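You operate a simulated robot arm through the tools that you are given. There is no shell and no other tool. Be economical: measure what you need, move in short steps, check, and stop when the job is done.

You are at the controls of a simulated two-armed robot. One attempt, no reset.

TASK
Hold the pot on the top of the service bench steady with one hand and put the blue screw cap in it with the other.

It is judged by the outcome, as a careful person would: the job done as asked, and still so three seconds after it is handed in. It fails if anything else is knocked over, pushed out of place, dropped, spilled or broken. Lids that push on must go on centred and level and be pressed home; caps that screw on are set level and turned clockwise until they are tight.

THE ROBOT
Two 7-joint arms with two-finger parallel grippers on one trunk, on a base that drives. Base frame: it is fixed to the floor where the robot stands at the start and does not move with it; the origin is under the middle of the robot, x ahead of it, y to its left, z up; the surface under the hand at the start is at about z = 86. Readings come in cm, rad, newtons and seconds.
The left shoulder is at the start at [11, 16.9, 143.6], the right one opposite. With the tool pointing down near the work surface each hand reaches from about 44 to 74 cm from the robot's upright axis, wherever it stands, measured 20 degrees to its own side. Places, roughly: pot [50, -275, 75]. Payload 1.57 kg a hand.
Tool frame (each hand has its own): the origin (TCP) lies between the finger pads and is the grasp point; the fingertips stand 3 cm ahead of it; z points along the fingers, y is the line along which they close. Largest opening 8 cm; finger width 1.7, thickness 1.2; the body of the gripper, 4 by 8.2 cm, starts 8 cm behind the TCP.
Orientation is that of the tool frame in the base frame, as a unit quaternion [x, y, z, w]. With the fingers straight down and closing along the base's y, the tool's x points along the base's -x, its y along +y and its z along -z.

THE INTERFACE
- The arms move only by the tool nudge_tool. It takes "left_motion", "right_motion" or both (then of equal length, played together; a hand with none holds still); each is a list that holds one entry, the list of rows, each a list of 6 numbers: the shift along the tool's x, y, z in cm, then the turn, a rotation vector about the tool's x, y, z in rad. In form: [[[tx, ty, tz, rx, ry, rz], ...]]. A call has 1 to 10 rows; each row is the pose to reach, as a shift and turn from the pose commanded when the call began, along the tool's axes at that moment. "left_jaw" and "right_jaw" are, for a hand that has rows, the closure, from 0 (fully open) to 1 (shut), set as the call begins (left out, the last holds). A row lasts 0.2 s, in which the tool goes at most 5 cm and 0.15 rad; a call with a longer step from one row to the next is refused whole, and so is a gripper value outside its range. Where a pose cannot be reached the arm comes as near as it can. A force on the tool above 40 N (or 10 N above the force at the start of the call, whichever is more), or a blocked arm, ends the call early, and 0.2 s more pass. The fingers move at their own pace (about 7.2 cm/s each) and stop on an object; they squeeze with about 39 N. The grip force told is the motor's: it shows also when the fingers shut on nothing. Time passes only in rows, and 0.2 s behind the last, so rows that repeat a pose let the fingers close. It gives the time, the measured TCP pose, the force on the tool (base axes), the opening and the grip force at its end, in the units of the frame above (readings bear some noise), with the torque about the TCP (base axes, N m) and any sound that the robot's microphone picked up.
- Cameras (640 x 400 px; columns grow to the right, rows downward): "scene" is now at [15.87, -2.07, 162.18]; the picture's right is [-0.24, -0.97, 0.00], its down [-0.70, 0.17, -0.69] and it looks along [0.67, -0.17, -0.72] (base axes); focal length 279 px, centre (320, 200). "left" rides on the left gripper at [7.2, 0.7, -12.2] in its tool frame; the picture's right is [-0.09, 1.00, 0.00], its down [-0.84, -0.08, -0.54] and it looks along [-0.54, -0.05, 0.84] (tool axes); focal length 238 px, centre (320, 200). "right" rides on the right gripper at [7.2, -0.7, -12.2] in its tool frame; the picture's right is [0.09, 1.00, 0.00], its down [-0.84, 0.08, -0.54] and it looks along [-0.54, 0.05, 0.84] (tool axes); focal length 238 px, centre (320, 200). There is no depth. A picture from a camera that has moved, and an enlarged one, comes with that camera's place and axes in the base frame and with its lens.
- capture(camera): a new picture of that camera. The clock stands still meanwhile.
- move_column(by): slides the trunk up (or, below 0, down) by that many cm; the arms and the scene camera ride with it, the base frame stays. It gives what a move gives, with no picture.
- roll_base(legs): drives the robot by 1 to 6 legs, each [ahead, left, turn to the left] in cm, cm and rad, along the robot's own axes; the way and the turn of a leg run together, so that a leg with both is an arc; at most 150 cm and 3.142 rad a leg. The arms and the cameras ride along, it lands a little off, and it stops where it bumps. It gives what a move gives.
- aim_head(pan, tilt): turns the head with the scene camera to pan (to the left, within 1.501 rad either way) and tilt (down, from -0.506 to 1.204), counted from straight ahead of the robot. It gives what a move gives.
- inspect(camera, box): a new picture of the part [left, top, right, bottom] of that camera's present view, enlarged. The clock stands still meanwhile.
- job_done(): hands the job in; it is judged then, once.

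Work in short steps. Places have to be worked out from the pictures, the camera data and where the tool is seen: move nearer, look again, correct. Check each grasp and each placing, and mend what went wrong. You have 120 turns and 108 pictures in all, those below and enlarged ones among them. Open the grippers and draw the arms clear of the work before you hand the job in, unless the task says otherwise; then end with one line.

The tools are called after "Emit:" as name(argument=value, ...) on one line, values as JSON. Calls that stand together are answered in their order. nudge_tool: Moves the arms, as the interface text tells. Its arguments: {"type":"object","properties":{"left_motion":{"type":"array","items":{"type":"array","items":{"type":"array","items":{"type":"number"}}}},"left_jaw":{"type":"number"},"right_motion":{"type":"array","items":{"type":"array","items":{"type":"array","items":{"type":"number"}}}},"right_jaw":{"type":"number"}},"required":[]} The other tools are called the same way: move_column (by) slides the trunk up or down; roll_base (legs) drives the base; aim_head (pan, tilt) turns the head that bears the scene camera; capture (camera) takes a picture; inspect (camera, box) takes an enlarged picture of a part of a camera's view; job_done () hands the job in.

At the start:

```text
clock: 0.0
left_eef_pos: [66.84, 26.43, 106.79]
left_ee_rot: [0.001, 1.0, 0.0, 0.0]
left_force: [0.7, -0.8, 1.3]
left_wrist_torque: [-0.01, 0.03, 0.0]
left_finger_gap: 8.01
left_gripper_force: 0.0
right_eef_pos: [61.69, -35.34, 117.57]
right_ee_rot: [-0.001, 1.0, 0.0, 0.0]
right_force: [-0.6, 1.1, 0.1]
right_wrist_torque: [0.02, -0.01, 0.0]
right_finger_gap: 8.0
right_gripper_force: 0.0
trunk travel left (down, up): [-75.0, 14.0]
robot x, y, heading: [-0.04, -0.38, -0.001]
head pan, tilt: [-0.243, 0.808]
```

scene: 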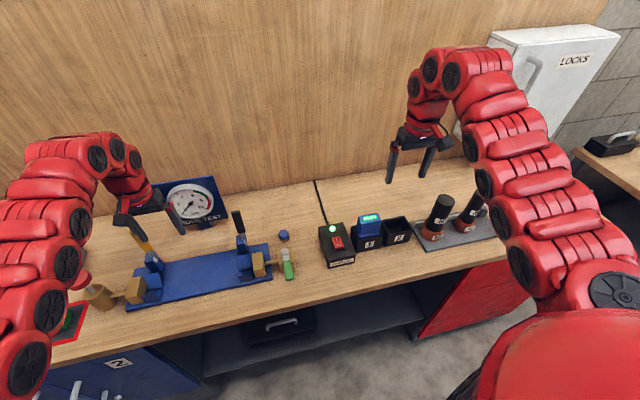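
right: 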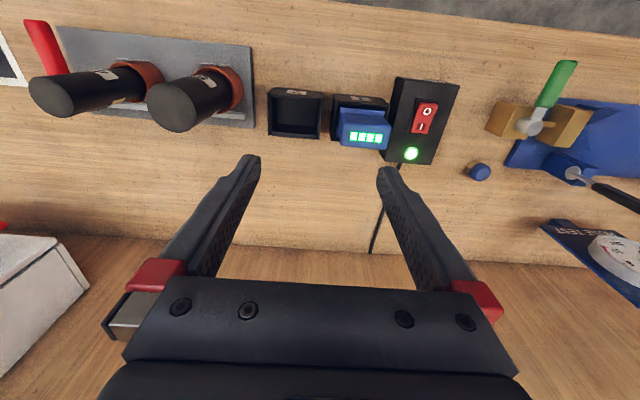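
left: 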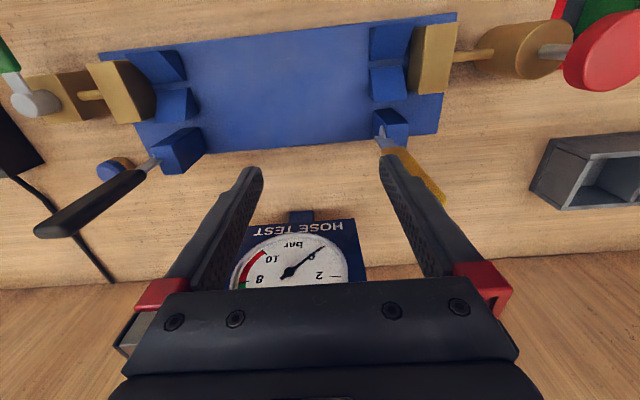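

The small blue object near scene pixel (284,236) looks like the cap, at roughly [72.6, -4.2, 87]. I'll enlarge the scene and right views there to confirm it.

Emit:
inspect(camera="scene", box=[220, 190, 380, 290])

Emit:
inspect(camera="right", box=[420, 120, 540, 195])

```text
4.00 times, centred on (300, 240) of scene
camera zoom: at [15.87, -2.07, 162.18], right [-0.24, -0.97, 0.0], down [-0.7, 0.17, -0.69], along [0.67, -0.17, -0.72], focal length 1116 px, centre (400, 40)
```

zoom: 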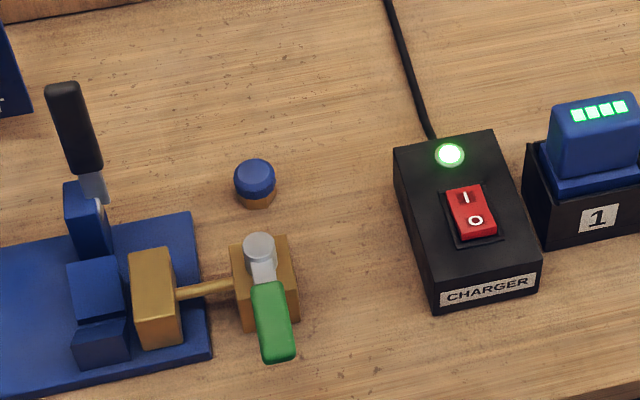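

```text
5.33 times, centred on (480, 158) of right
camera zoom: at [54.56, -36.06, 129.78], right [-0.09, 1.0, 0.0], down [0.84, 0.08, 0.54], along [0.54, 0.05, -0.84], focal length 1271 px, centre (-533, 427)
```

zoom: 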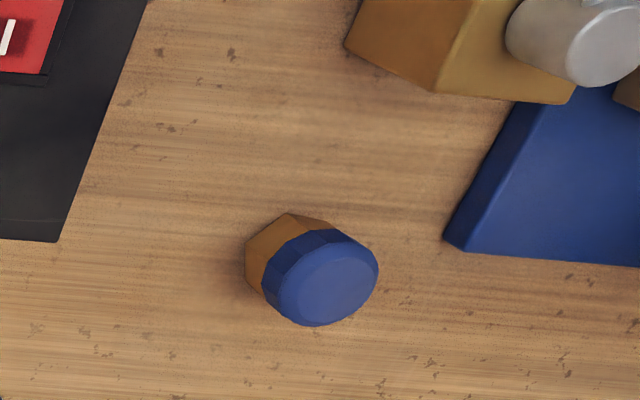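

This shows a blue cap sitting on a brass piece. I'll look around the rest of the room for the pot, and for any other blue cap, before I settle on this one.

Emit:
aim_head(pan=-1.4, tilt=0.4)

Emit:
capture(camera="scene")

Emit:
aim_head(pan=0.6, tilt=0.7)

Emit:
capture(camera="scene")

```text
clock: 1.4
left_eef_pos: [66.82, 26.59, 106.81]
left_ee_rot: [-0.001, 1.0, 0.0, -0.001]
left_force: [-0.6, 0.4, 0.4]
left_wrist_torque: [0.02, 0.03, -0.02]
left_finger_gap: 8.0
left_gripper_force: 0.0
right_eef_pos: [61.74, -35.43, 117.61]
right_ee_rot: [0.0, 1.0, 0.0, 0.0]
right_force: [-0.2, 0.1, 0.5]
right_wrist_torque: [0.01, 0.0, 0.0]
right_finger_gap: 7.98
right_gripper_force: 0.0
trunk travel left (down, up): [-75.0, 14.0]
robot x, y, heading: [0.15, -0.1, -0.004]
head pan, tilt: [-1.4, 0.4]
```

```text
102 pictures are left
camera scene: at [9.67, -9.27, 165.76], right [-0.99, -0.17, 0.0], down [-0.07, 0.38, -0.92], along [0.16, -0.91, -0.39], focal length 279 px, centre (320, 200)
```

scene: 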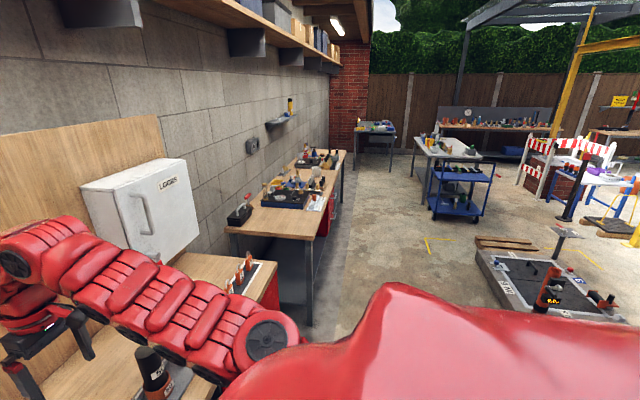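

```text
clock: 3.3
left_eef_pos: [66.98, 26.62, 106.74]
left_ee_rot: [-0.001, 1.0, -0.001, 0.0]
left_force: [-0.3, 0.8, 0.2]
left_wrist_torque: [0.0, 0.0, -0.01]
left_finger_gap: 7.99
left_gripper_force: 0.0
right_eef_pos: [61.81, -35.39, 117.66]
right_ee_rot: [0.0, 1.0, 0.0, 0.0]
right_force: [-1.0, -0.4, 0.1]
right_wrist_torque: [0.03, 0.01, -0.03]
right_finger_gap: 7.98
right_gripper_force: 0.0
trunk travel left (down, up): [-75.0, 14.0]
robot x, y, heading: [-0.15, -0.08, -0.005]
head pan, tilt: [0.6, 0.7]
```

```text
101 pictures are left
camera scene: at [15.1, 4.65, 163.08], right [0.56, -0.83, 0.0], down [-0.53, -0.36, -0.76], along [0.63, 0.43, -0.64], focal length 279 px, centre (320, 200)
```

scene: 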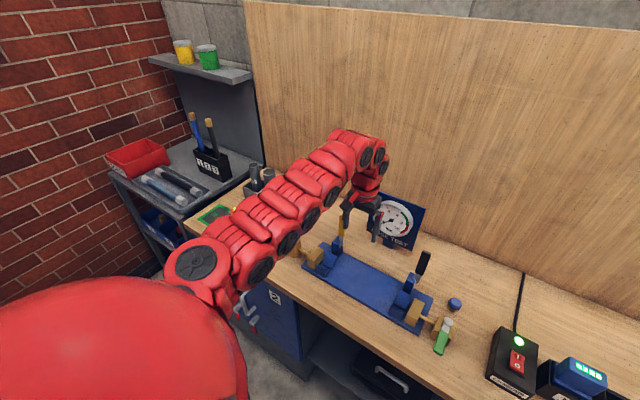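

By the given position, the pot should show near (325,180) in the right-hand view. I'll turn the head back and enlarge that bench.

Emit:
aim_head(pan=-1.4, tilt=0.4)

Emit:
inspect(camera="scene", box=[220, 130, 380, 230])

Emit:
inspect(camera="scene", box=[400, 90, 560, 190])

```text
clock: 5.2
left_eef_pos: [66.89, 26.51, 106.73]
left_ee_rot: [0.0, 1.0, 0.001, 0.0]
left_force: [0.8, -0.1, 0.6]
left_wrist_torque: [-0.02, -0.02, -0.01]
left_finger_gap: 8.0
left_gripper_force: 0.1
right_eef_pos: [61.77, -35.34, 117.69]
right_ee_rot: [0.001, 1.0, 0.001, 0.0]
right_force: [0.7, -0.6, -0.9]
right_wrist_torque: [0.0, -0.03, -0.01]
right_finger_gap: 8.0
right_gripper_force: 0.1
trunk travel left (down, up): [-75.0, 14.0]
robot x, y, heading: [0.04, -0.11, 0.0]
head pan, tilt: [-1.4, 0.4]
```

```text
4.00 times, centred on (300, 180) of scene
camera zoom: at [9.67, -9.27, 165.76], right [-0.99, -0.17, 0.0], down [-0.07, 0.38, -0.92], along [0.16, -0.91, -0.39], focal length 1116 px, centre (400, 280)
```

zoom: 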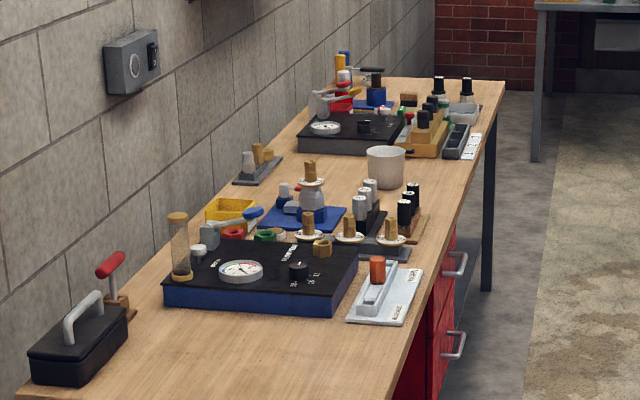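

```text
4.00 times, centred on (480, 140) of scene
camera zoom: at [9.67, -9.27, 165.76], right [-0.99, -0.17, 0.0], down [-0.07, 0.38, -0.92], along [0.16, -0.91, -0.39], focal length 1116 px, centre (-320, 440)
```

zoom: 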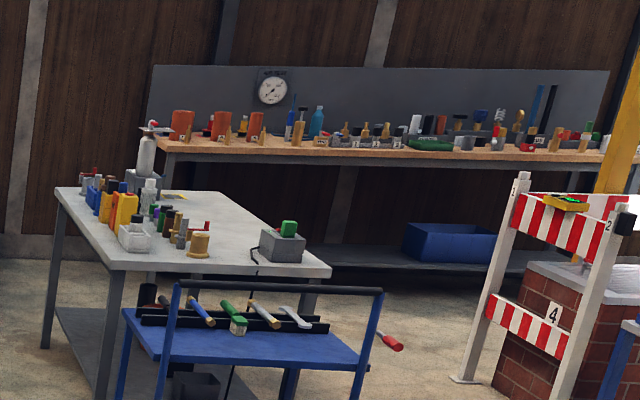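

The pot is the white cup on the wall bench. Before driving, I'll bring the right hand near the blue cap here to look at it closely, keeping high above the charger.

Emit:
nudge_tool(right_motion=[[[-1, 4, 1, 0, 0, 0], [-2, 8, 2, 0, 0, 0], [-4, 12, 3, 0, 0, 0], [-5, 16, 5, 0, 0, 0], [-6, 20, 6, 0, 0, 0], [-7, 24, 7, 0, 0, 0], [-8, 28, 8, 0, 0, 0], [-8, 30, 9, 0, 0, 0], [-8, 30, 9, 0, 0, 0]]])

Emit:
capture(camera="right")

```text
clock: 7.2
left_eef_pos: [66.81, 26.55, 106.77]
left_ee_rot: [0.0, 1.0, 0.0, -0.001]
left_force: [0.4, -0.5, 0.0]
left_wrist_torque: [0.06, 0.01, 0.01]
left_finger_gap: 8.0
left_gripper_force: 0.0
right_eef_pos: [69.99, -5.44, 108.44]
right_ee_rot: [0.0, 1.0, 0.0, 0.0]
right_force: [0.2, -0.6, -0.1]
right_wrist_torque: [-0.01, 0.0, 0.03]
right_finger_gap: 8.01
right_gripper_force: 0.1
trunk travel left (down, up): [-75.0, 14.0]
robot x, y, heading: [0.06, 0.15, -0.002]
head pan, tilt: [-1.4, 0.4]
```

```text
98 pictures are left
camera right: at [62.69, -6.07, 120.65], right [-0.09, 1.0, 0.0], down [0.84, 0.08, 0.54], along [0.54, 0.05, -0.84], focal length 238 px, centre (320, 200)
```

right: 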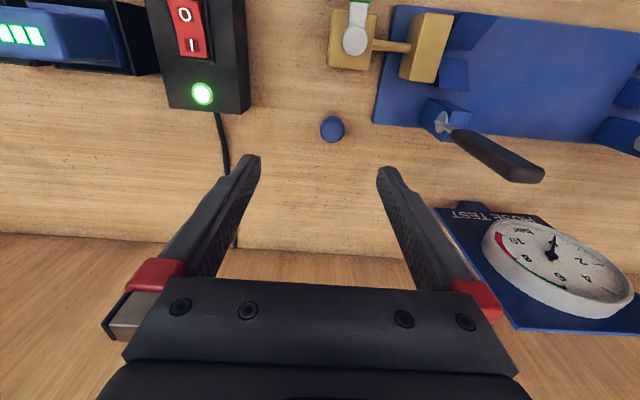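

The cap works out at about [71.8, -3.8]. I'll enlarge it to see how it sits on the brass piece.

Emit:
inspect(camera="right", box=[300, 110, 364, 150])

Emit:
inspect(camera="left", box=[85, 145, 149, 185])

```text
10.00 times, centred on (332, 130) of right
camera zoom: at [62.69, -6.07, 120.65], right [-0.09, 1.0, 0.0], down [0.84, 0.08, 0.54], along [0.54, 0.05, -0.84], focal length 2384 px, centre (200, 900)
```

zoom: 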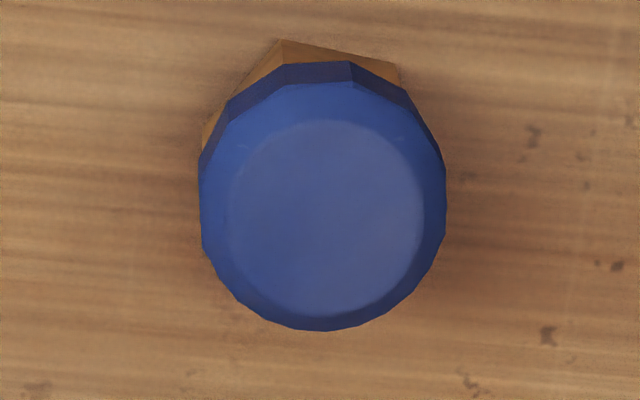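

```text
10.00 times, centred on (117, 165) of left
camera zoom: at [59.71, 27.08, 119.02], right [0.09, 1.0, 0.0], down [0.84, -0.08, 0.54], along [0.54, -0.05, -0.84], focal length 2384 px, centre (2350, 550)
```

zoom: 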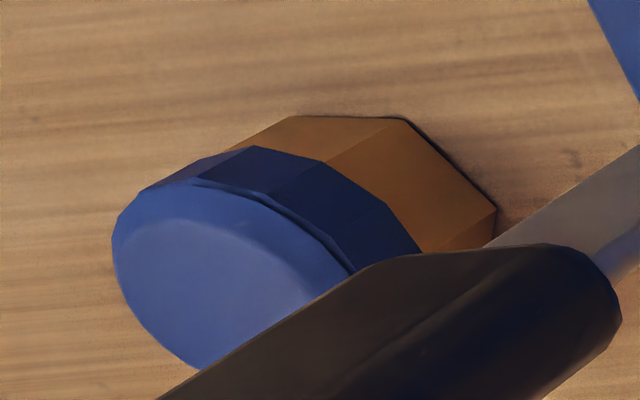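

The blue cap sits on a hexagonal brass base, possibly a capped port. I don't want to disturb the wrong thing, so I'll first drive out and survey the service bench. I'll back off with the arms as they are, then strafe right.

Emit:
nudge_tool(right_motion=[[[2, -4, -2, 0, 0, 0], [4, -8, -4, 0, 0, 0], [6, -12, -6, 0, 0, 0], [8, -16, -8, 0, 0, 0], [10, -19, -10, 0, 0, 0], [12, -22, -12, 0, 0, 0]]], left_motion=[[[1, 0, -3, 0, 0, 0], [2, 0, -6, 0, 0, 0], [3, 0, -9, 0, 0, 0], [4, 0, -12, 0, 0, 0], [6, 0, -14, 0, 0, 0], [8, 0, -14, 0, 0, 0]]])

Emit:
roll_base(legs=[[-40, 0, 0], [0, -130, 0], [0, -120, 0]])

Emit:
aim_head(pan=0, tilt=0.65)

Emit:
capture(camera="scene")

```text
clock: 8.6
left_eef_pos: [61.64, 26.85, 117.22]
left_ee_rot: [-0.001, 1.0, 0.0, 0.001]
left_force: [0.6, -0.5, 0.3]
left_wrist_torque: [0.0, -0.02, -0.02]
left_finger_gap: 8.02
left_gripper_force: 0.1
left hand out of reach, approached as far as the arm can: row 4, 5, 6
right_eef_pos: [61.28, -28.04, 117.16]
right_ee_rot: [-0.001, 1.0, 0.001, 0.001]
right_force: [-0.4, 0.0, -0.4]
right_wrist_torque: [0.0, -0.04, -0.04]
right_finger_gap: 8.01
right_gripper_force: 0.0
right hand out of reach, approached as far as the arm can: row 4, 5, 6
trunk travel left (down, up): [-75.0, 14.0]
robot x, y, heading: [0.27, -0.12, -0.0]
head pan, tilt: [-1.4, 0.4]
```

```text
clock: 23.2
left_eef_pos: [17.06, -229.35, 117.22]
left_ee_rot: [0.012, 1.0, -0.001, 0.001]
left_force: [0.5, 0.3, 1.1]
left_wrist_torque: [0.03, -0.01, -0.02]
left_finger_gap: 7.99
left_gripper_force: 0.1
right_eef_pos: [15.38, -284.17, 117.16]
right_ee_rot: [0.013, 1.0, 0.001, 0.0]
right_force: [-1.1, -0.8, 0.5]
right_wrist_torque: [-0.03, -0.01, 0.0]
right_finger_gap: 8.0
right_gripper_force: 0.0
trunk travel left (down, up): [-75.0, 14.0]
robot x, y, heading: [-45.26, -254.81, -0.025]
head pan, tilt: [-1.4, 0.4]
```

```text
clock: 24.7
left_eef_pos: [17.05, -229.52, 117.34]
left_ee_rot: [0.013, 1.0, 0.0, 0.0]
left_force: [0.2, -0.2, 0.7]
left_wrist_torque: [-0.01, -0.01, -0.01]
left_finger_gap: 8.02
left_gripper_force: 0.1
right_eef_pos: [15.27, -284.26, 117.24]
right_ee_rot: [0.013, 1.0, 0.001, 0.001]
right_force: [-0.2, -0.5, -0.3]
right_wrist_torque: [-0.03, 0.0, 0.01]
right_finger_gap: 8.01
right_gripper_force: 0.1
trunk travel left (down, up): [-75.0, 14.0]
robot x, y, heading: [-45.61, -254.76, -0.026]
head pan, tilt: [0.0, 0.649]
```

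```text
95 pictures are left
camera scene: at [-28.54, -255.25, 163.51], right [-0.03, -1.0, 0.0], down [-0.6, 0.02, -0.8], along [0.8, -0.02, -0.6], focal length 279 px, centre (320, 200)
```

scene: 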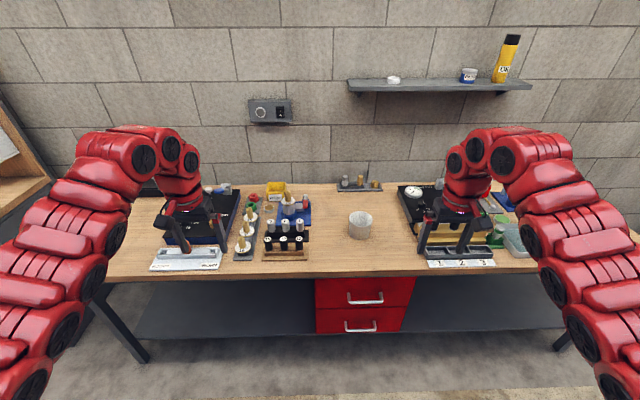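

Emit:
inspect(camera="scene", box=[140, 170, 332, 290])

Emit:
inspect(camera="scene", box=[330, 165, 530, 290])

Emit:
inspect(camera="scene", box=[370, 20, 530, 120])

```text
3.33 times, centred on (236, 230) of scene
camera zoom: at [-28.54, -255.25, 163.51], right [-0.03, -1.0, 0.0], down [-0.6, 0.02, -0.8], along [0.8, -0.02, -0.6], focal length 930 px, centre (600, 100)
```

zoom: 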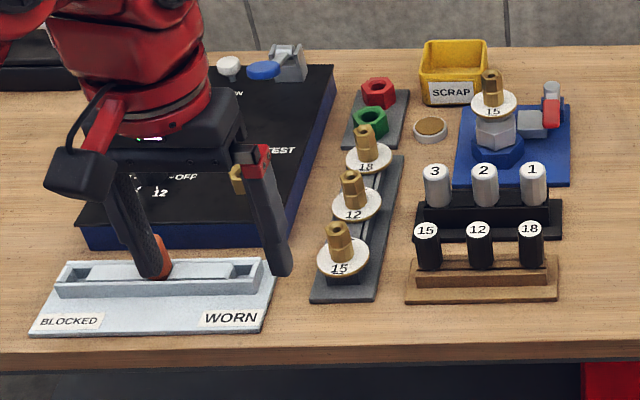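

```text
3.20 times, centred on (430, 228) of scene
camera zoom: at [-28.54, -255.25, 163.51], right [-0.03, -1.0, 0.0], down [-0.6, 0.02, -0.8], along [0.8, -0.02, -0.6], focal length 893 px, centre (-32, 112)
```

zoom: 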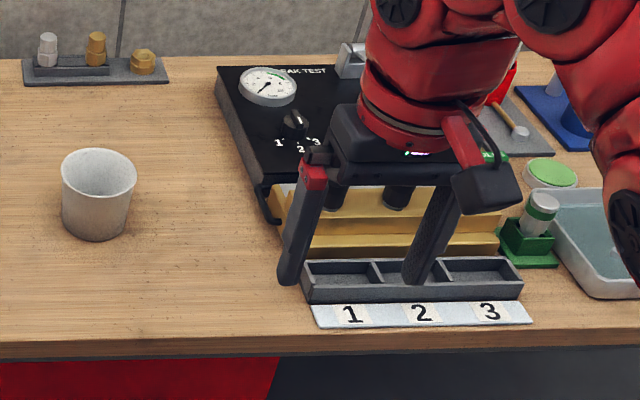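

```text
4.00 times, centred on (450, 70) of scene
camera zoom: at [-28.54, -255.25, 163.51], right [-0.03, -1.0, 0.0], down [-0.6, 0.02, -0.8], along [0.8, -0.02, -0.6], focal length 1116 px, centre (-200, 720)
```

zoom: 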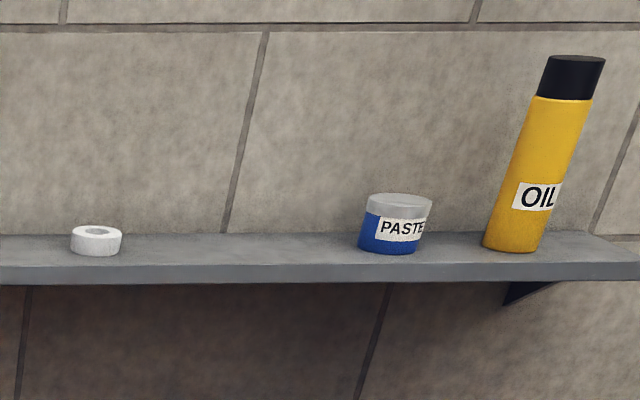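

There's no loose blue cap in this part. I'll also check the right end of this bench and what the arms hide, by strafing right 50 cm.

Emit:
roll_base(legs=[[0, -55, 0]])

Emit:
capture(camera="scene")

```text
clock: 27.9
left_eef_pos: [15.74, -283.54, 117.09]
left_ee_rot: [0.011, 1.0, -0.001, 0.001]
left_force: [-0.2, 0.4, 0.6]
left_wrist_torque: [0.0, 0.03, -0.01]
left_finger_gap: 8.01
left_gripper_force: 0.2
right_eef_pos: [14.17, -338.41, 117.2]
right_ee_rot: [0.01, 1.0, 0.001, 0.0]
right_force: [0.1, -0.7, -0.1]
right_wrist_torque: [0.01, -0.01, -0.01]
right_finger_gap: 8.0
right_gripper_force: 0.1
trunk travel left (down, up): [-75.0, 14.0]
robot x, y, heading: [-46.64, -309.08, -0.02]
head pan, tilt: [0.0, 0.649]
```

```text
91 pictures are left
camera scene: at [-29.85, -309.63, 163.51], right [-0.02, -1.0, 0.0], down [-0.6, 0.01, -0.8], along [0.8, -0.02, -0.6], focal length 279 px, centre (320, 200)
```

scene: 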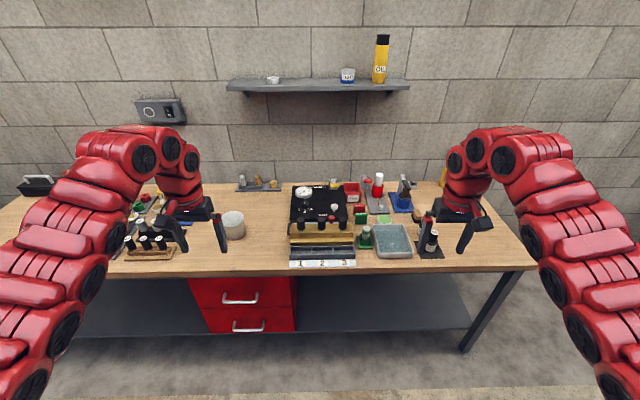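

Emit:
inspect(camera="scene", box=[330, 160, 522, 280])

Emit:
inspect(camera="scene", box=[90, 160, 330, 280])

Emit:
capture(camera="right")

```text
3.33 times, centred on (426, 220) of scene
camera zoom: at [-29.85, -309.63, 163.51], right [-0.02, -1.0, 0.0], down [-0.6, 0.01, -0.8], along [0.8, -0.02, -0.6], focal length 930 px, centre (-33, 133)
```

zoom: 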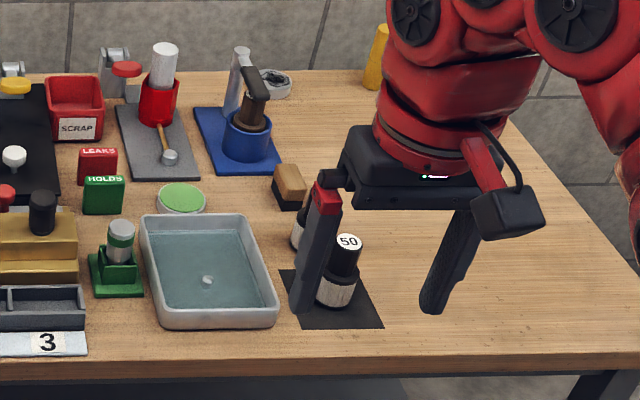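

```text
2.67 times, centred on (210, 220) of scene
camera zoom: at [-29.85, -309.63, 163.51], right [-0.02, -1.0, 0.0], down [-0.6, 0.01, -0.8], along [0.8, -0.02, -0.6], focal length 744 px, centre (613, 147)
```

zoom: 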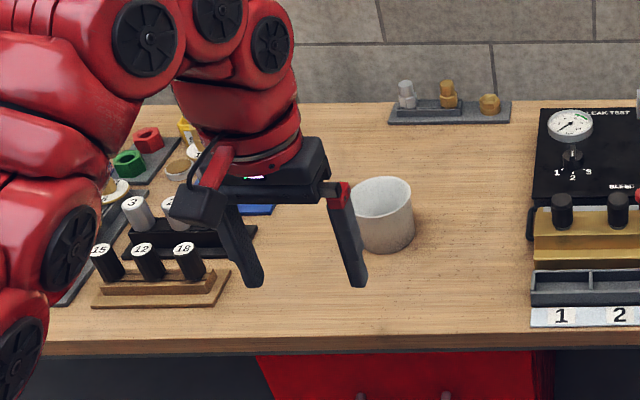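

```text
88 pictures are left
camera right: at [6.91, -338.91, 129.37], right [-0.07, 1.0, 0.0], down [0.84, 0.06, 0.54], along [0.54, 0.04, -0.84], focal length 238 px, centre (320, 200)
```

right: 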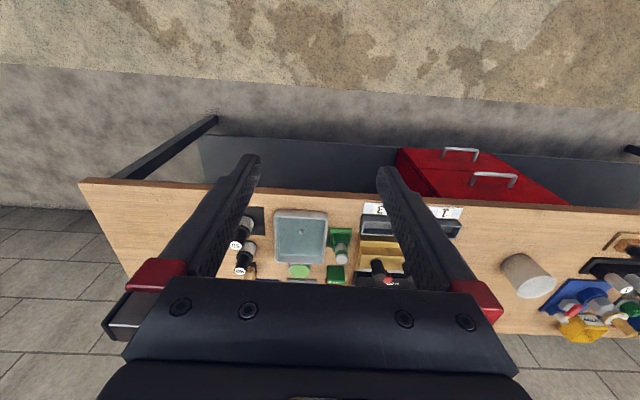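

The only blue screw cap I've found is the one on the first bench, and the pot stands at about [62, -274]. I'll drive back.

Emit:
roll_base(legs=[[0, 0, 0.02], [0, 150, 0], [0, 148, 0]])

```text
clock: 42.6
left_eef_pos: [10.21, 17.36, 117.32]
left_ee_rot: [-0.009, 1.0, 0.0, 0.001]
left_force: [-0.2, -0.8, 0.6]
left_wrist_torque: [0.01, 0.02, 0.02]
left_finger_gap: 7.98
left_gripper_force: 0.1
right_eef_pos: [10.75, -37.32, 117.24]
right_ee_rot: [-0.007, 1.0, 0.001, 0.001]
right_force: [-0.6, 0.4, 0.0]
right_wrist_torque: [-0.03, -0.01, 0.01]
right_finger_gap: 8.01
right_gripper_force: 0.1
trunk travel left (down, up): [-75.0, 14.0]
robot x, y, heading: [-50.78, -10.27, 0.016]
head pan, tilt: [0.0, 0.649]
```

Now forward to the bench with a slight shift left, so the cap lies on the right hand's side.

Emit:
roll_base(legs=[[0, 0, -0.016], [0, 18, 0], [49, 0, 0]])

Emit:
aim_head(pan=-0.2, tilt=0.8)

Emit:
capture(camera="scene")

```text
clock: 46.9
left_eef_pos: [60.14, 32.2, 117.19]
left_ee_rot: [0.011, 1.0, -0.001, 0.0]
left_force: [0.6, -0.1, -0.3]
left_wrist_torque: [0.01, 0.03, 0.01]
left_finger_gap: 7.99
left_gripper_force: 0.0
right_eef_pos: [58.51, -22.58, 117.22]
right_ee_rot: [0.01, 1.0, 0.0, 0.001]
right_force: [-0.4, -0.1, 0.5]
right_wrist_torque: [-0.02, 0.03, 0.0]
right_finger_gap: 8.0
right_gripper_force: 0.0
trunk travel left (down, up): [-75.0, 14.0]
robot x, y, heading: [-2.25, 6.68, -0.018]
head pan, tilt: [0.0, 0.649]
```

```text
clock: 47.7
left_eef_pos: [60.08, 32.28, 117.33]
left_ee_rot: [0.01, 1.0, 0.0, 0.001]
left_force: [0.7, -0.5, -0.1]
left_wrist_torque: [-0.02, 0.0, -0.02]
left_finger_gap: 7.99
left_gripper_force: 0.0
right_eef_pos: [58.59, -22.47, 117.18]
right_ee_rot: [0.01, 1.0, 0.001, 0.0]
right_force: [0.5, 0.2, 0.3]
right_wrist_torque: [0.01, 0.0, 0.01]
right_finger_gap: 7.98
right_gripper_force: 0.0
trunk travel left (down, up): [-75.0, 14.0]
robot x, y, heading: [-2.33, 6.92, -0.022]
head pan, tilt: [-0.201, 0.799]
```

```text
87 pictures are left
camera scene: at [13.79, 4.63, 162.25], right [-0.22, -0.98, 0.0], down [-0.7, 0.16, -0.7], along [0.68, -0.15, -0.72], focal length 279 px, centre (320, 200)
```

scene: 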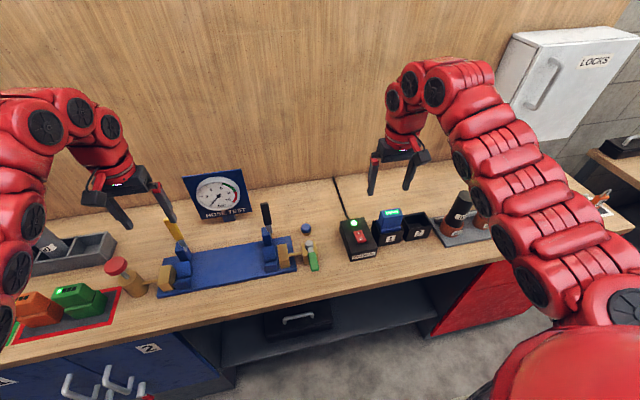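

I'm back in place. I'll bring the right hand over the cap, to about [71.8, -3.8, 104], and look.

Emit:
nudge_tool(right_motion=[[[-2, 3, 1, 0, 0, 0], [-4, 6, 3, 0, 0, 0], [-6, 9, 5, 0, 0, 0], [-8, 12, 7, 0, 0, 0], [-10, 15, 9, 0, 0, 0], [-12, 18, 11, 0, 0, 0], [-12.8, 19, 13, 0, 0, 0], [-12.8, 19, 13, 0, 0, 0]]])

Emit:
capture(camera="right")

```text
clock: 49.5
left_eef_pos: [60.11, 32.44, 117.14]
left_ee_rot: [0.009, 1.0, -0.001, 0.001]
left_force: [0.3, 0.1, 0.3]
left_wrist_torque: [-0.02, 0.01, 0.0]
left_finger_gap: 8.0
left_gripper_force: 0.1
right_eef_pos: [70.12, -5.55, 106.4]
right_ee_rot: [0.01, 1.0, 0.001, 0.001]
right_force: [-0.6, 0.1, 0.2]
right_wrist_torque: [-0.01, 0.0, -0.03]
right_finger_gap: 7.99
right_gripper_force: 0.0
right hand out of reach, approached as far as the arm can: row 6, 7, 8
trunk travel left (down, up): [-75.0, 14.0]
robot x, y, heading: [-2.43, 6.94, -0.022]
head pan, tilt: [-0.201, 0.799]
```

```text
86 pictures are left
camera right: at [62.92, -6.15, 118.62], right [-0.07, 1.0, 0.0], down [0.84, 0.06, 0.54], along [0.54, 0.04, -0.84], focal length 238 px, centre (320, 200)
```

right: 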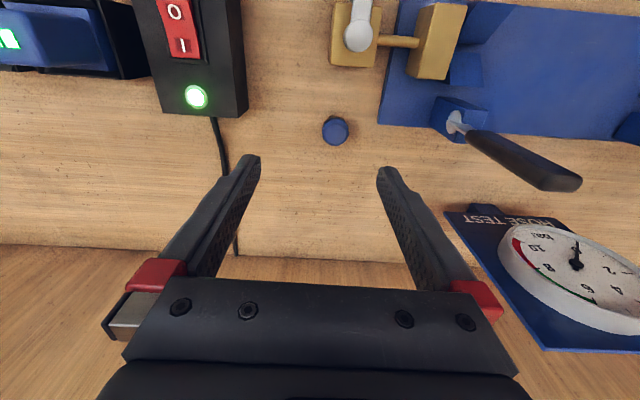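

The hand is at its reach limit there. I'll retract it a little, then move the base 8 cm forward and 6 cm left.

Emit:
nudge_tool(right_motion=[[[3, -3, -2, 0, 0, 0], [6, -6, -4, 0, 0, 0], [9, -9, -6, 0, 0, 0], [9, -9, -6, 0, 0, 0]]])

Emit:
roll_base(legs=[[8, 6, 0.02]])

```text
clock: 50.5
left_eef_pos: [60.18, 32.36, 117.23]
left_ee_rot: [0.011, 1.0, 0.0, 0.001]
left_force: [0.5, -0.6, 0.8]
left_wrist_torque: [-0.01, 0.01, 0.01]
left_finger_gap: 8.0
left_gripper_force: 0.1
right_eef_pos: [61.35, -13.61, 112.01]
right_ee_rot: [0.01, 1.0, 0.001, 0.001]
right_force: [0.8, -0.3, 0.0]
right_wrist_torque: [-0.02, 0.05, 0.02]
right_finger_gap: 8.01
right_gripper_force: 0.0
right hand out of reach, approached as far as the arm can: row 3, 4
trunk travel left (down, up): [-75.0, 14.0]
robot x, y, heading: [-2.58, 7.12, -0.022]
head pan, tilt: [-0.201, 0.799]
```

```text
clock: 51.6
left_eef_pos: [67.44, 39.21, 117.3]
left_ee_rot: [0.002, 1.0, 0.001, 0.0]
left_force: [-0.1, 1.0, 0.8]
left_wrist_torque: [-0.01, 0.0, -0.01]
left_finger_gap: 7.99
left_gripper_force: 0.0
right_eef_pos: [69.56, -6.87, 112.17]
right_ee_rot: [0.002, 1.0, 0.001, 0.001]
right_force: [-0.6, 0.2, -0.1]
right_wrist_torque: [-0.04, -0.02, -0.01]
right_finger_gap: 7.99
right_gripper_force: 0.0
trunk travel left (down, up): [-75.0, 14.0]
robot x, y, heading: [6.05, 12.51, -0.003]
head pan, tilt: [-0.201, 0.799]
```

The cap is at about [71.6, -3.7], with its top near z 89.5. I'll come down above it to z 98.

Emit:
nudge_tool(right_motion=[[[-1, 1.6, 2, 0, 0, 0], [-2, 3.2, 5, 0, 0, 0], [-2, 3.2, 8, 0, 0, 0], [-2, 3.2, 11, 0, 0, 0], [-2, 3.2, 14, 0, 0, 0], [-2, 3.2, 14, 0, 0, 0]]])

Emit:
capture(camera="right")

Emit:
inspect(camera="scene", box=[240, 160, 400, 260])

```text
clock: 53.0
left_eef_pos: [67.5, 39.21, 117.37]
left_ee_rot: [0.002, 1.0, 0.0, 0.001]
left_force: [-0.1, 0.4, 0.2]
left_wrist_torque: [0.01, -0.03, 0.0]
left_finger_gap: 8.02
left_gripper_force: 0.0
right_eef_pos: [71.56, -3.55, 98.08]
right_ee_rot: [0.001, 1.0, 0.001, 0.002]
right_force: [-0.5, -0.1, -0.2]
right_wrist_torque: [-0.03, 0.0, 0.03]
right_finger_gap: 7.99
right_gripper_force: 0.0
trunk travel left (down, up): [-75.0, 14.0]
robot x, y, heading: [5.89, 12.94, -0.005]
head pan, tilt: [-0.201, 0.799]
```

```text
85 pictures are left
camera right: at [64.34, -4.22, 110.3], right [-0.09, 1.0, 0.0], down [0.84, 0.07, 0.54], along [0.54, 0.05, -0.84], focal length 238 px, centre (320, 200)
```

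right: 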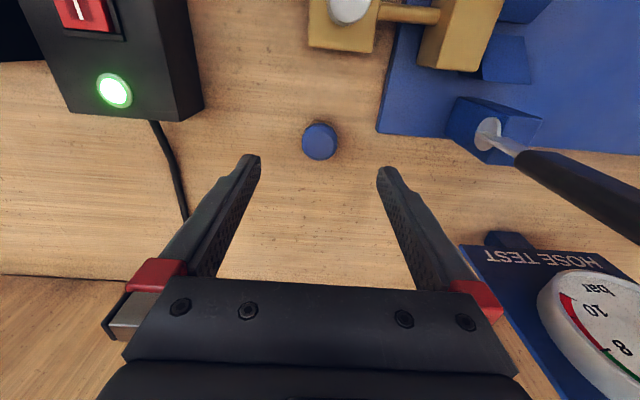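

```text
4.00 times, centred on (320, 210) of scene
camera zoom: at [21.65, 10.74, 162.26], right [-0.2, -0.98, 0.0], down [-0.7, 0.15, -0.7], along [0.68, -0.14, -0.72], focal length 1116 px, centre (320, 160)
```

zoom: 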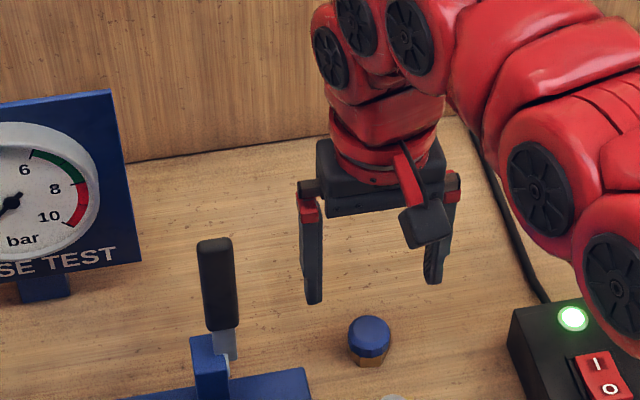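

The cap is centred at [71.4, -3.6] and is about 3.1 cm wide. I'll lower so the fingertips reach only the blue part (TCP z about 91.2) before closing.

Emit:
nudge_tool(right_motion=[[[0.1, 0, 2, 0, 0, 0], [0.1, 0, 4, 0, 0, 0], [0.1, 0, 5.5, 0, 0, 0], [0.1, 0, 6.5, 0, 0, 0], [0.1, 0, 6.9, 0, 0, 0], [0.1, 0, 6.9, 0, 0, 0]]])

Emit:
capture(camera="right")

Emit:
inspect(camera="scene", box=[280, 210, 376, 270])

```text
clock: 54.4
left_eef_pos: [67.4, 39.38, 117.19]
left_ee_rot: [0.002, 1.0, 0.0, 0.001]
left_force: [-0.8, 0.9, 0.1]
left_wrist_torque: [0.02, -0.01, 0.02]
left_finger_gap: 8.0
left_gripper_force: 0.0
right_eef_pos: [71.64, -3.62, 91.11]
right_ee_rot: [0.002, 1.0, 0.001, 0.0]
right_force: [0.1, -0.5, 0.0]
right_wrist_torque: [0.0, 0.0, -0.04]
right_finger_gap: 8.01
right_gripper_force: 0.1
trunk travel left (down, up): [-75.0, 14.0]
robot x, y, heading: [5.53, 12.59, -0.002]
head pan, tilt: [-0.201, 0.799]
```

```text
83 pictures are left
camera right: at [64.39, -4.27, 103.34], right [-0.09, 1.0, 0.0], down [0.84, 0.07, 0.54], along [0.54, 0.05, -0.84], focal length 238 px, centre (320, 200)
```

right: 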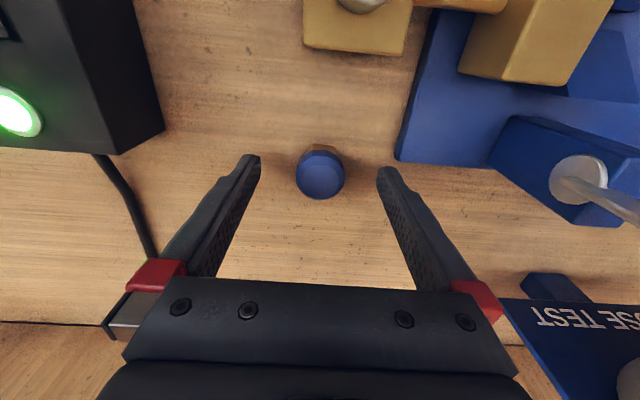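

```text
6.67 times, centred on (328, 240) of scene
camera zoom: at [21.71, 10.76, 162.25], right [-0.2, -0.98, 0.0], down [-0.7, 0.15, -0.7], along [0.68, -0.14, -0.72], focal length 1860 px, centre (267, -67)
```

zoom: 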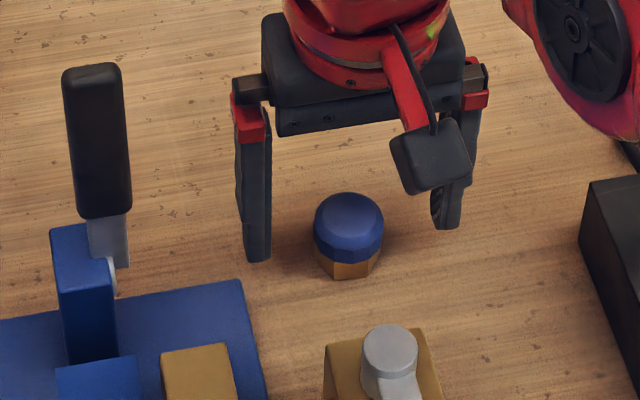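

The cap top is at about z 89.3 and the blue skirt reaches down to about 87.6. I'll go 0.3 cm lower and close.

Emit:
nudge_tool(right_motion=[[[0.1, 0, 0.3, 0, 0, 0], [0.1, 0, 0.3, 0, 0, 0]]])

Emit:
nudge_tool(right_motion=[[[0, 0, 0, 0, 0, 0], [0, 0, 0, 0, 0, 0], [0, 0, 0, 0, 0, 0], [0, 0, 0, 0, 0, 0]]], right_jaw=1)

Emit:
capture(camera="right")

```text
clock: 55.0
left_eef_pos: [67.46, 39.25, 117.12]
left_ee_rot: [0.002, 1.0, 0.0, 0.0]
left_force: [-0.1, -0.5, -0.5]
left_wrist_torque: [0.02, 0.02, 0.01]
left_finger_gap: 8.0
left_gripper_force: 0.0
right_eef_pos: [71.47, -3.61, 90.99]
right_ee_rot: [0.002, 1.0, 0.001, 0.001]
right_force: [0.1, 0.1, 0.2]
right_wrist_torque: [0.01, 0.0, 0.01]
right_finger_gap: 8.03
right_gripper_force: 0.1
trunk travel left (down, up): [-75.0, 14.0]
robot x, y, heading: [5.98, 12.71, -0.006]
head pan, tilt: [-0.201, 0.799]
```

```text
clock: 56.0
left_eef_pos: [67.63, 39.07, 117.19]
left_ee_rot: [0.002, 1.0, 0.0, 0.001]
left_force: [0.2, 0.0, -0.5]
left_wrist_torque: [-0.01, 0.01, -0.01]
left_finger_gap: 8.04
left_gripper_force: 0.1
right_eef_pos: [71.48, -3.58, 90.88]
right_ee_rot: [0.002, 1.0, 0.001, 0.001]
right_force: [0.2, -0.2, 0.1]
right_wrist_torque: [-0.07, 0.01, 0.01]
right_finger_gap: 3.21
right_gripper_force: 39.1
trunk travel left (down, up): [-75.0, 14.0]
robot x, y, heading: [5.64, 12.3, 0.0]
head pan, tilt: [-0.201, 0.799]
```

```text
81 pictures are left
camera right: at [64.3, -4.3, 103.09], right [-0.09, 1.0, 0.0], down [0.84, 0.07, 0.54], along [0.54, 0.05, -0.84], focal length 238 px, centre (320, 200)
```

right: 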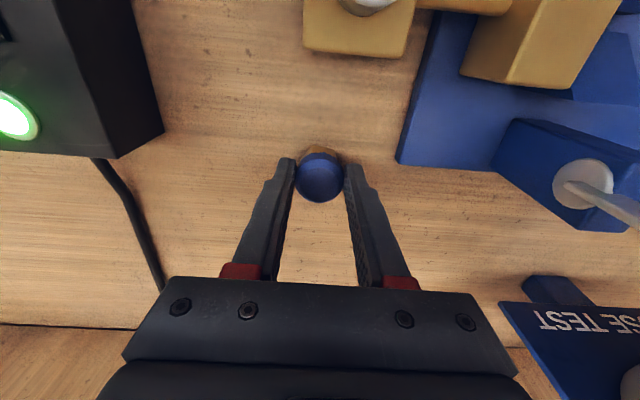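

The cap is gripped at 3.2 cm. I'll try a small counter-clockwise turn (tool -z), watching the torque to learn whether it is screwed to the brass.

Emit:
nudge_tool(right_motion=[[[0, 0, 0, 0, 0, -0.1], [0, 0, 0, 0, 0, -0.2], [0, 0, 0, 0, 0, -0.3], [0, 0, 0, 0, 0, -0.3]]])

Emit:
capture(camera="right")

Emit:
inspect(camera="scene", box=[280, 210, 376, 270])

```text
clock: 57.0
left_eef_pos: [67.4, 39.2, 117.18]
left_ee_rot: [0.002, 1.0, 0.0, 0.001]
left_force: [0.2, -0.6, 0.9]
left_wrist_torque: [-0.02, 0.0, -0.02]
left_finger_gap: 8.01
left_gripper_force: 0.1
right_eef_pos: [71.55, -3.53, 90.86]
right_ee_rot: [-0.149, 0.989, 0.0, 0.002]
right_force: [-1.3, 0.9, 5.1]
right_wrist_torque: [0.06, 0.13, 0.02]
right_finger_gap: 3.19
right_gripper_force: 38.7
trunk travel left (down, up): [-75.0, 14.0]
robot x, y, heading: [5.57, 12.36, -0.004]
head pan, tilt: [-0.201, 0.799]
```

```text
80 pictures are left
camera right: at [64.71, -6.35, 103.08], right [-0.38, 0.92, 0.0], down [0.78, 0.32, 0.54], along [0.5, 0.21, -0.84], focal length 238 px, centre (320, 200)
```

right: 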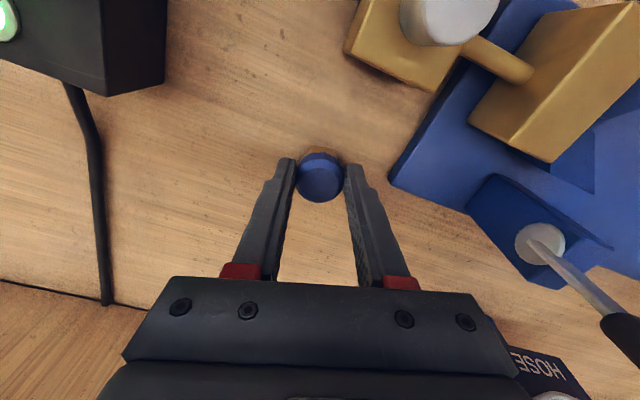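

```text
6.67 times, centred on (328, 240) of scene
camera zoom: at [21.61, 10.78, 162.26], right [-0.2, -0.98, 0.0], down [-0.7, 0.15, -0.7], along [0.68, -0.14, -0.72], focal length 1860 px, centre (267, -67)
```

zoom: 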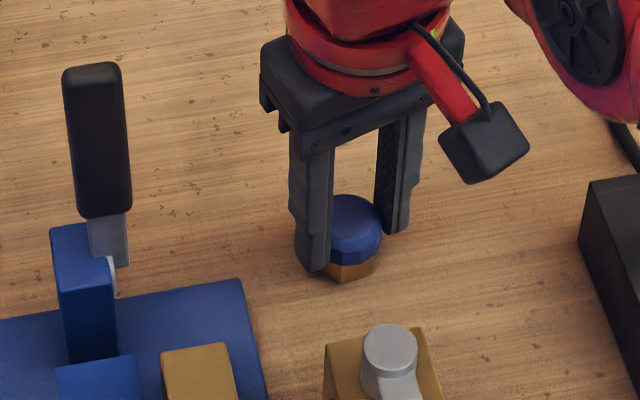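

There's a 5 N push upward on the tool with the turn, which fits an unscrewing thread. I'll enlarge to see whether the brass hex turned with the cap.

Emit:
inspect(camera="scene", box=[316, 232, 348, 252])

Emit:
nudge_tool(right_motion=[[[0, 0, 0, 0, 0, -0.12], [0, 0, 0, 0, 0, -0.24], [0, 0, -0.02, 0, 0, -0.36], [0, 0, -0.03, 0, 0, -0.48], [0, 0, -0.04, 0, 0, -0.6], [0, 0, -0.04, 0, 0, -0.6]]])

Emit:
inspect(camera="scene", box=[316, 232, 348, 252])

```text
16.00 times, centred on (332, 242) of scene
camera zoom: at [21.61, 10.78, 162.26], right [-0.2, -0.98, 0.0], down [-0.7, 0.15, -0.7], along [0.68, -0.14, -0.72], focal length 4464 px, centre (128, -472)
```

zoom: 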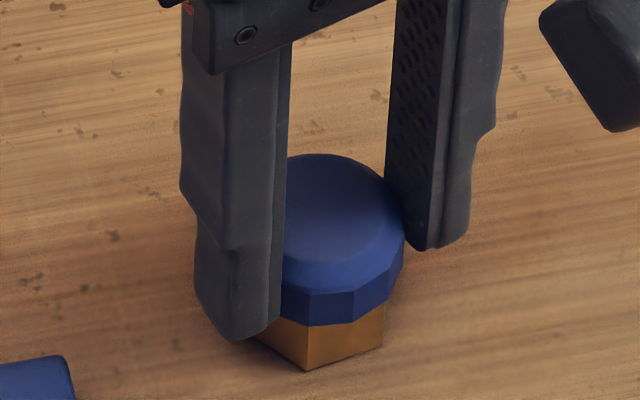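

```text
clock: 58.4
left_eef_pos: [67.56, 39.33, 117.22]
left_ee_rot: [0.001, 1.0, 0.0, 0.0]
left_force: [-0.3, -0.2, 0.0]
left_wrist_torque: [-0.04, 0.03, 0.0]
left_finger_gap: 7.99
left_gripper_force: 0.1
right_eef_pos: [71.57, -3.55, 90.96]
right_ee_rot: [-0.433, 0.901, 0.0, 0.002]
right_force: [1.1, 1.0, 3.1]
right_wrist_torque: [0.06, 0.05, 0.01]
right_finger_gap: 3.19
right_gripper_force: 39.1
trunk travel left (down, up): [-75.0, 14.0]
robot x, y, heading: [5.85, 12.38, -0.007]
head pan, tilt: [-0.201, 0.799]
```

```text
16.00 times, centred on (332, 242) of scene
camera zoom: at [21.69, 10.75, 162.25], right [-0.2, -0.98, 0.0], down [-0.7, 0.15, -0.7], along [0.68, -0.14, -0.72], focal length 4464 px, centre (128, -472)
```

zoom: 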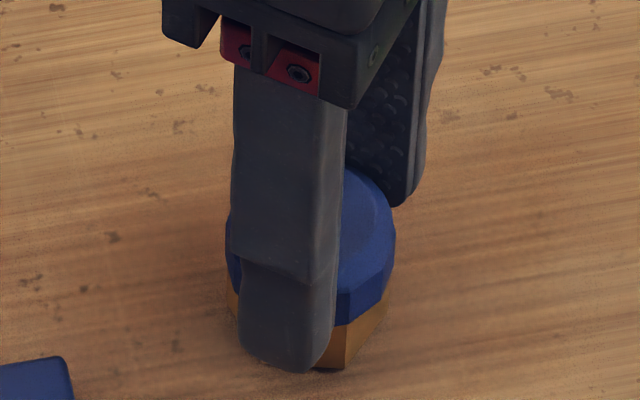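

The brass turned with the cap and gave no resistance, so it isn't fixed to the bench. I'll lift a few cm and see whether the brass comes along.

Emit:
nudge_tool(right_motion=[[[0, 0, -0.5, 0, 0, 0], [0, 0, -1.5, 0, 0, 0], [0, 0, -3, 0, 0, 0], [0, 0, -5, 0, 0, 0], [0, 0, -5, 0, 0, 0]]])

Emit:
inspect(camera="scene", box=[284, 200, 380, 260])

Emit:
inspect(camera="left", box=[0, 80, 256, 240])

```text
clock: 59.6
left_eef_pos: [67.51, 39.26, 117.29]
left_ee_rot: [0.002, 1.0, 0.0, 0.001]
left_force: [0.5, 0.2, 0.2]
left_wrist_torque: [0.0, 0.01, 0.01]
left_finger_gap: 7.97
left_gripper_force: 0.2
right_eef_pos: [71.53, -3.6, 95.94]
right_ee_rot: [-0.433, 0.901, 0.0, 0.001]
right_force: [-0.1, 0.2, -0.8]
right_wrist_torque: [0.01, 0.02, 0.02]
right_finger_gap: 3.24
right_gripper_force: 39.2
trunk travel left (down, up): [-75.0, 14.0]
robot x, y, heading: [5.88, 12.75, -0.007]
head pan, tilt: [-0.201, 0.799]
```

```text
6.67 times, centred on (332, 230) of scene
camera zoom: at [21.74, 10.76, 162.24], right [-0.2, -0.98, 0.0], down [-0.7, 0.15, -0.7], along [0.68, -0.14, -0.72], focal length 1860 px, centre (240, 0)
```

zoom: 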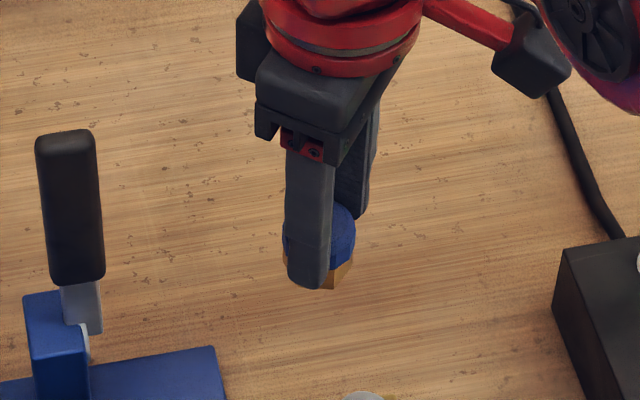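

```text
2.50 times, centred on (128, 160) of left
camera zoom: at [60.38, 39.83, 129.43], right [0.09, 1.0, 0.0], down [0.84, -0.08, 0.54], along [0.54, -0.05, -0.84], focal length 596 px, centre (800, 300)
```

zoom: 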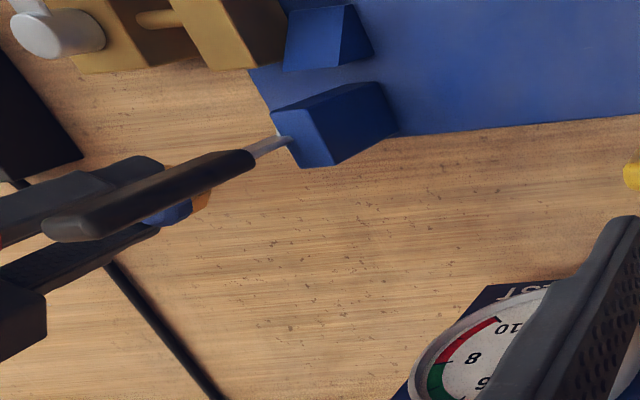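

The brass comes along, so it is one loose piece: a blue screw cap with a brass hex foot. I'll lift it higher while turning the wrist back.

Emit:
nudge_tool(right_motion=[[[0, 0, -2, 0, 0, 0.14], [0, 0, -4, 0, 0, 0.28], [0, 0, -6, 0, 0, 0.42], [0, 0, -8, 0, 0, 0.56], [0, 0, -10, 0, 0, 0.7], [0, 0, -12, 0, 0, 0.84], [0, 0, -14, 0, 0, 0.9], [0, 0, -14, 0, 0, 0.9]]])

Emit:
capture(camera="right")

```text
clock: 61.4
left_eef_pos: [67.62, 39.28, 117.1]
left_ee_rot: [0.001, 1.0, 0.0, 0.0]
left_force: [-0.4, -0.7, 0.6]
left_wrist_torque: [0.0, 0.02, 0.03]
left_finger_gap: 8.0
left_gripper_force: 0.1
right_eef_pos: [71.56, -3.71, 109.92]
right_ee_rot: [0.001, 1.0, 0.001, 0.001]
right_force: [0.0, 0.6, -0.8]
right_wrist_torque: [0.01, 0.01, 0.0]
right_finger_gap: 3.19
right_gripper_force: 38.9
trunk travel left (down, up): [-75.0, 14.0]
robot x, y, heading: [5.91, 12.68, -0.004]
head pan, tilt: [-0.201, 0.799]
```

```text
74 pictures are left
camera right: at [64.31, -4.27, 122.24], right [-0.09, 1.0, 0.0], down [0.84, 0.07, 0.54], along [0.54, 0.05, -0.84], focal length 238 px, centre (320, 200)
```

right: 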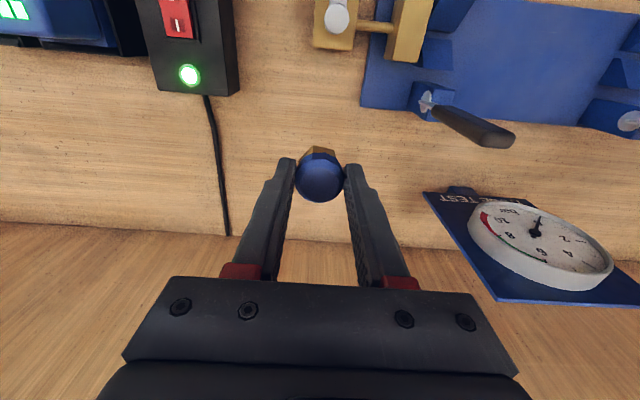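

The cap is held well. I'll drive back and then strafe to the pot.

Emit:
roll_base(legs=[[-47, 0, 0], [0, -143, 0], [0, -143, 0]])

Emit:
aim_head(pan=0, tilt=0.7)

Emit:
capture(camera="scene")

```text
clock: 77.6
left_eef_pos: [13.75, -248.04, 117.24]
left_ee_rot: [0.026, 1.0, 0.0, 0.0]
left_force: [-0.1, -0.6, 1.0]
left_wrist_torque: [-0.01, 0.01, -0.05]
left_finger_gap: 7.98
left_gripper_force: 0.1
right_eef_pos: [15.43, -291.15, 110.0]
right_ee_rot: [0.026, 1.0, 0.001, 0.001]
right_force: [1.1, -0.1, -1.1]
right_wrist_torque: [0.0, -0.02, 0.02]
right_finger_gap: 3.14
right_gripper_force: 38.6
trunk travel left (down, up): [-75.0, 14.0]
robot x, y, heading: [-49.02, -271.77, -0.054]
head pan, tilt: [-0.201, 0.799]
```

```text
clock: 78.3
left_eef_pos: [13.74, -248.15, 117.3]
left_ee_rot: [0.026, 1.0, 0.0, 0.001]
left_force: [-0.8, -0.4, 0.5]
left_wrist_torque: [0.03, 0.0, 0.01]
left_finger_gap: 8.0
left_gripper_force: 0.1
right_eef_pos: [15.53, -291.2, 110.08]
right_ee_rot: [0.027, 1.0, 0.001, 0.0]
right_force: [-0.4, 0.5, -0.6]
right_wrist_torque: [0.03, 0.0, -0.02]
right_finger_gap: 3.16
right_gripper_force: 38.7
trunk travel left (down, up): [-75.0, 14.0]
robot x, y, heading: [-49.13, -271.85, -0.055]
head pan, tilt: [0.0, 0.7]
```

```text
73 pictures are left
camera scene: at [-32.8, -272.77, 163.07], right [-0.05, -1.0, 0.0], down [-0.64, 0.04, -0.76], along [0.76, -0.04, -0.64], focal length 279 px, centre (320, 200)
```

scene: 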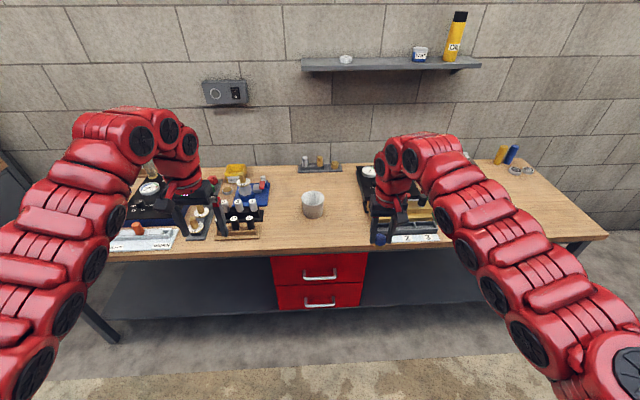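

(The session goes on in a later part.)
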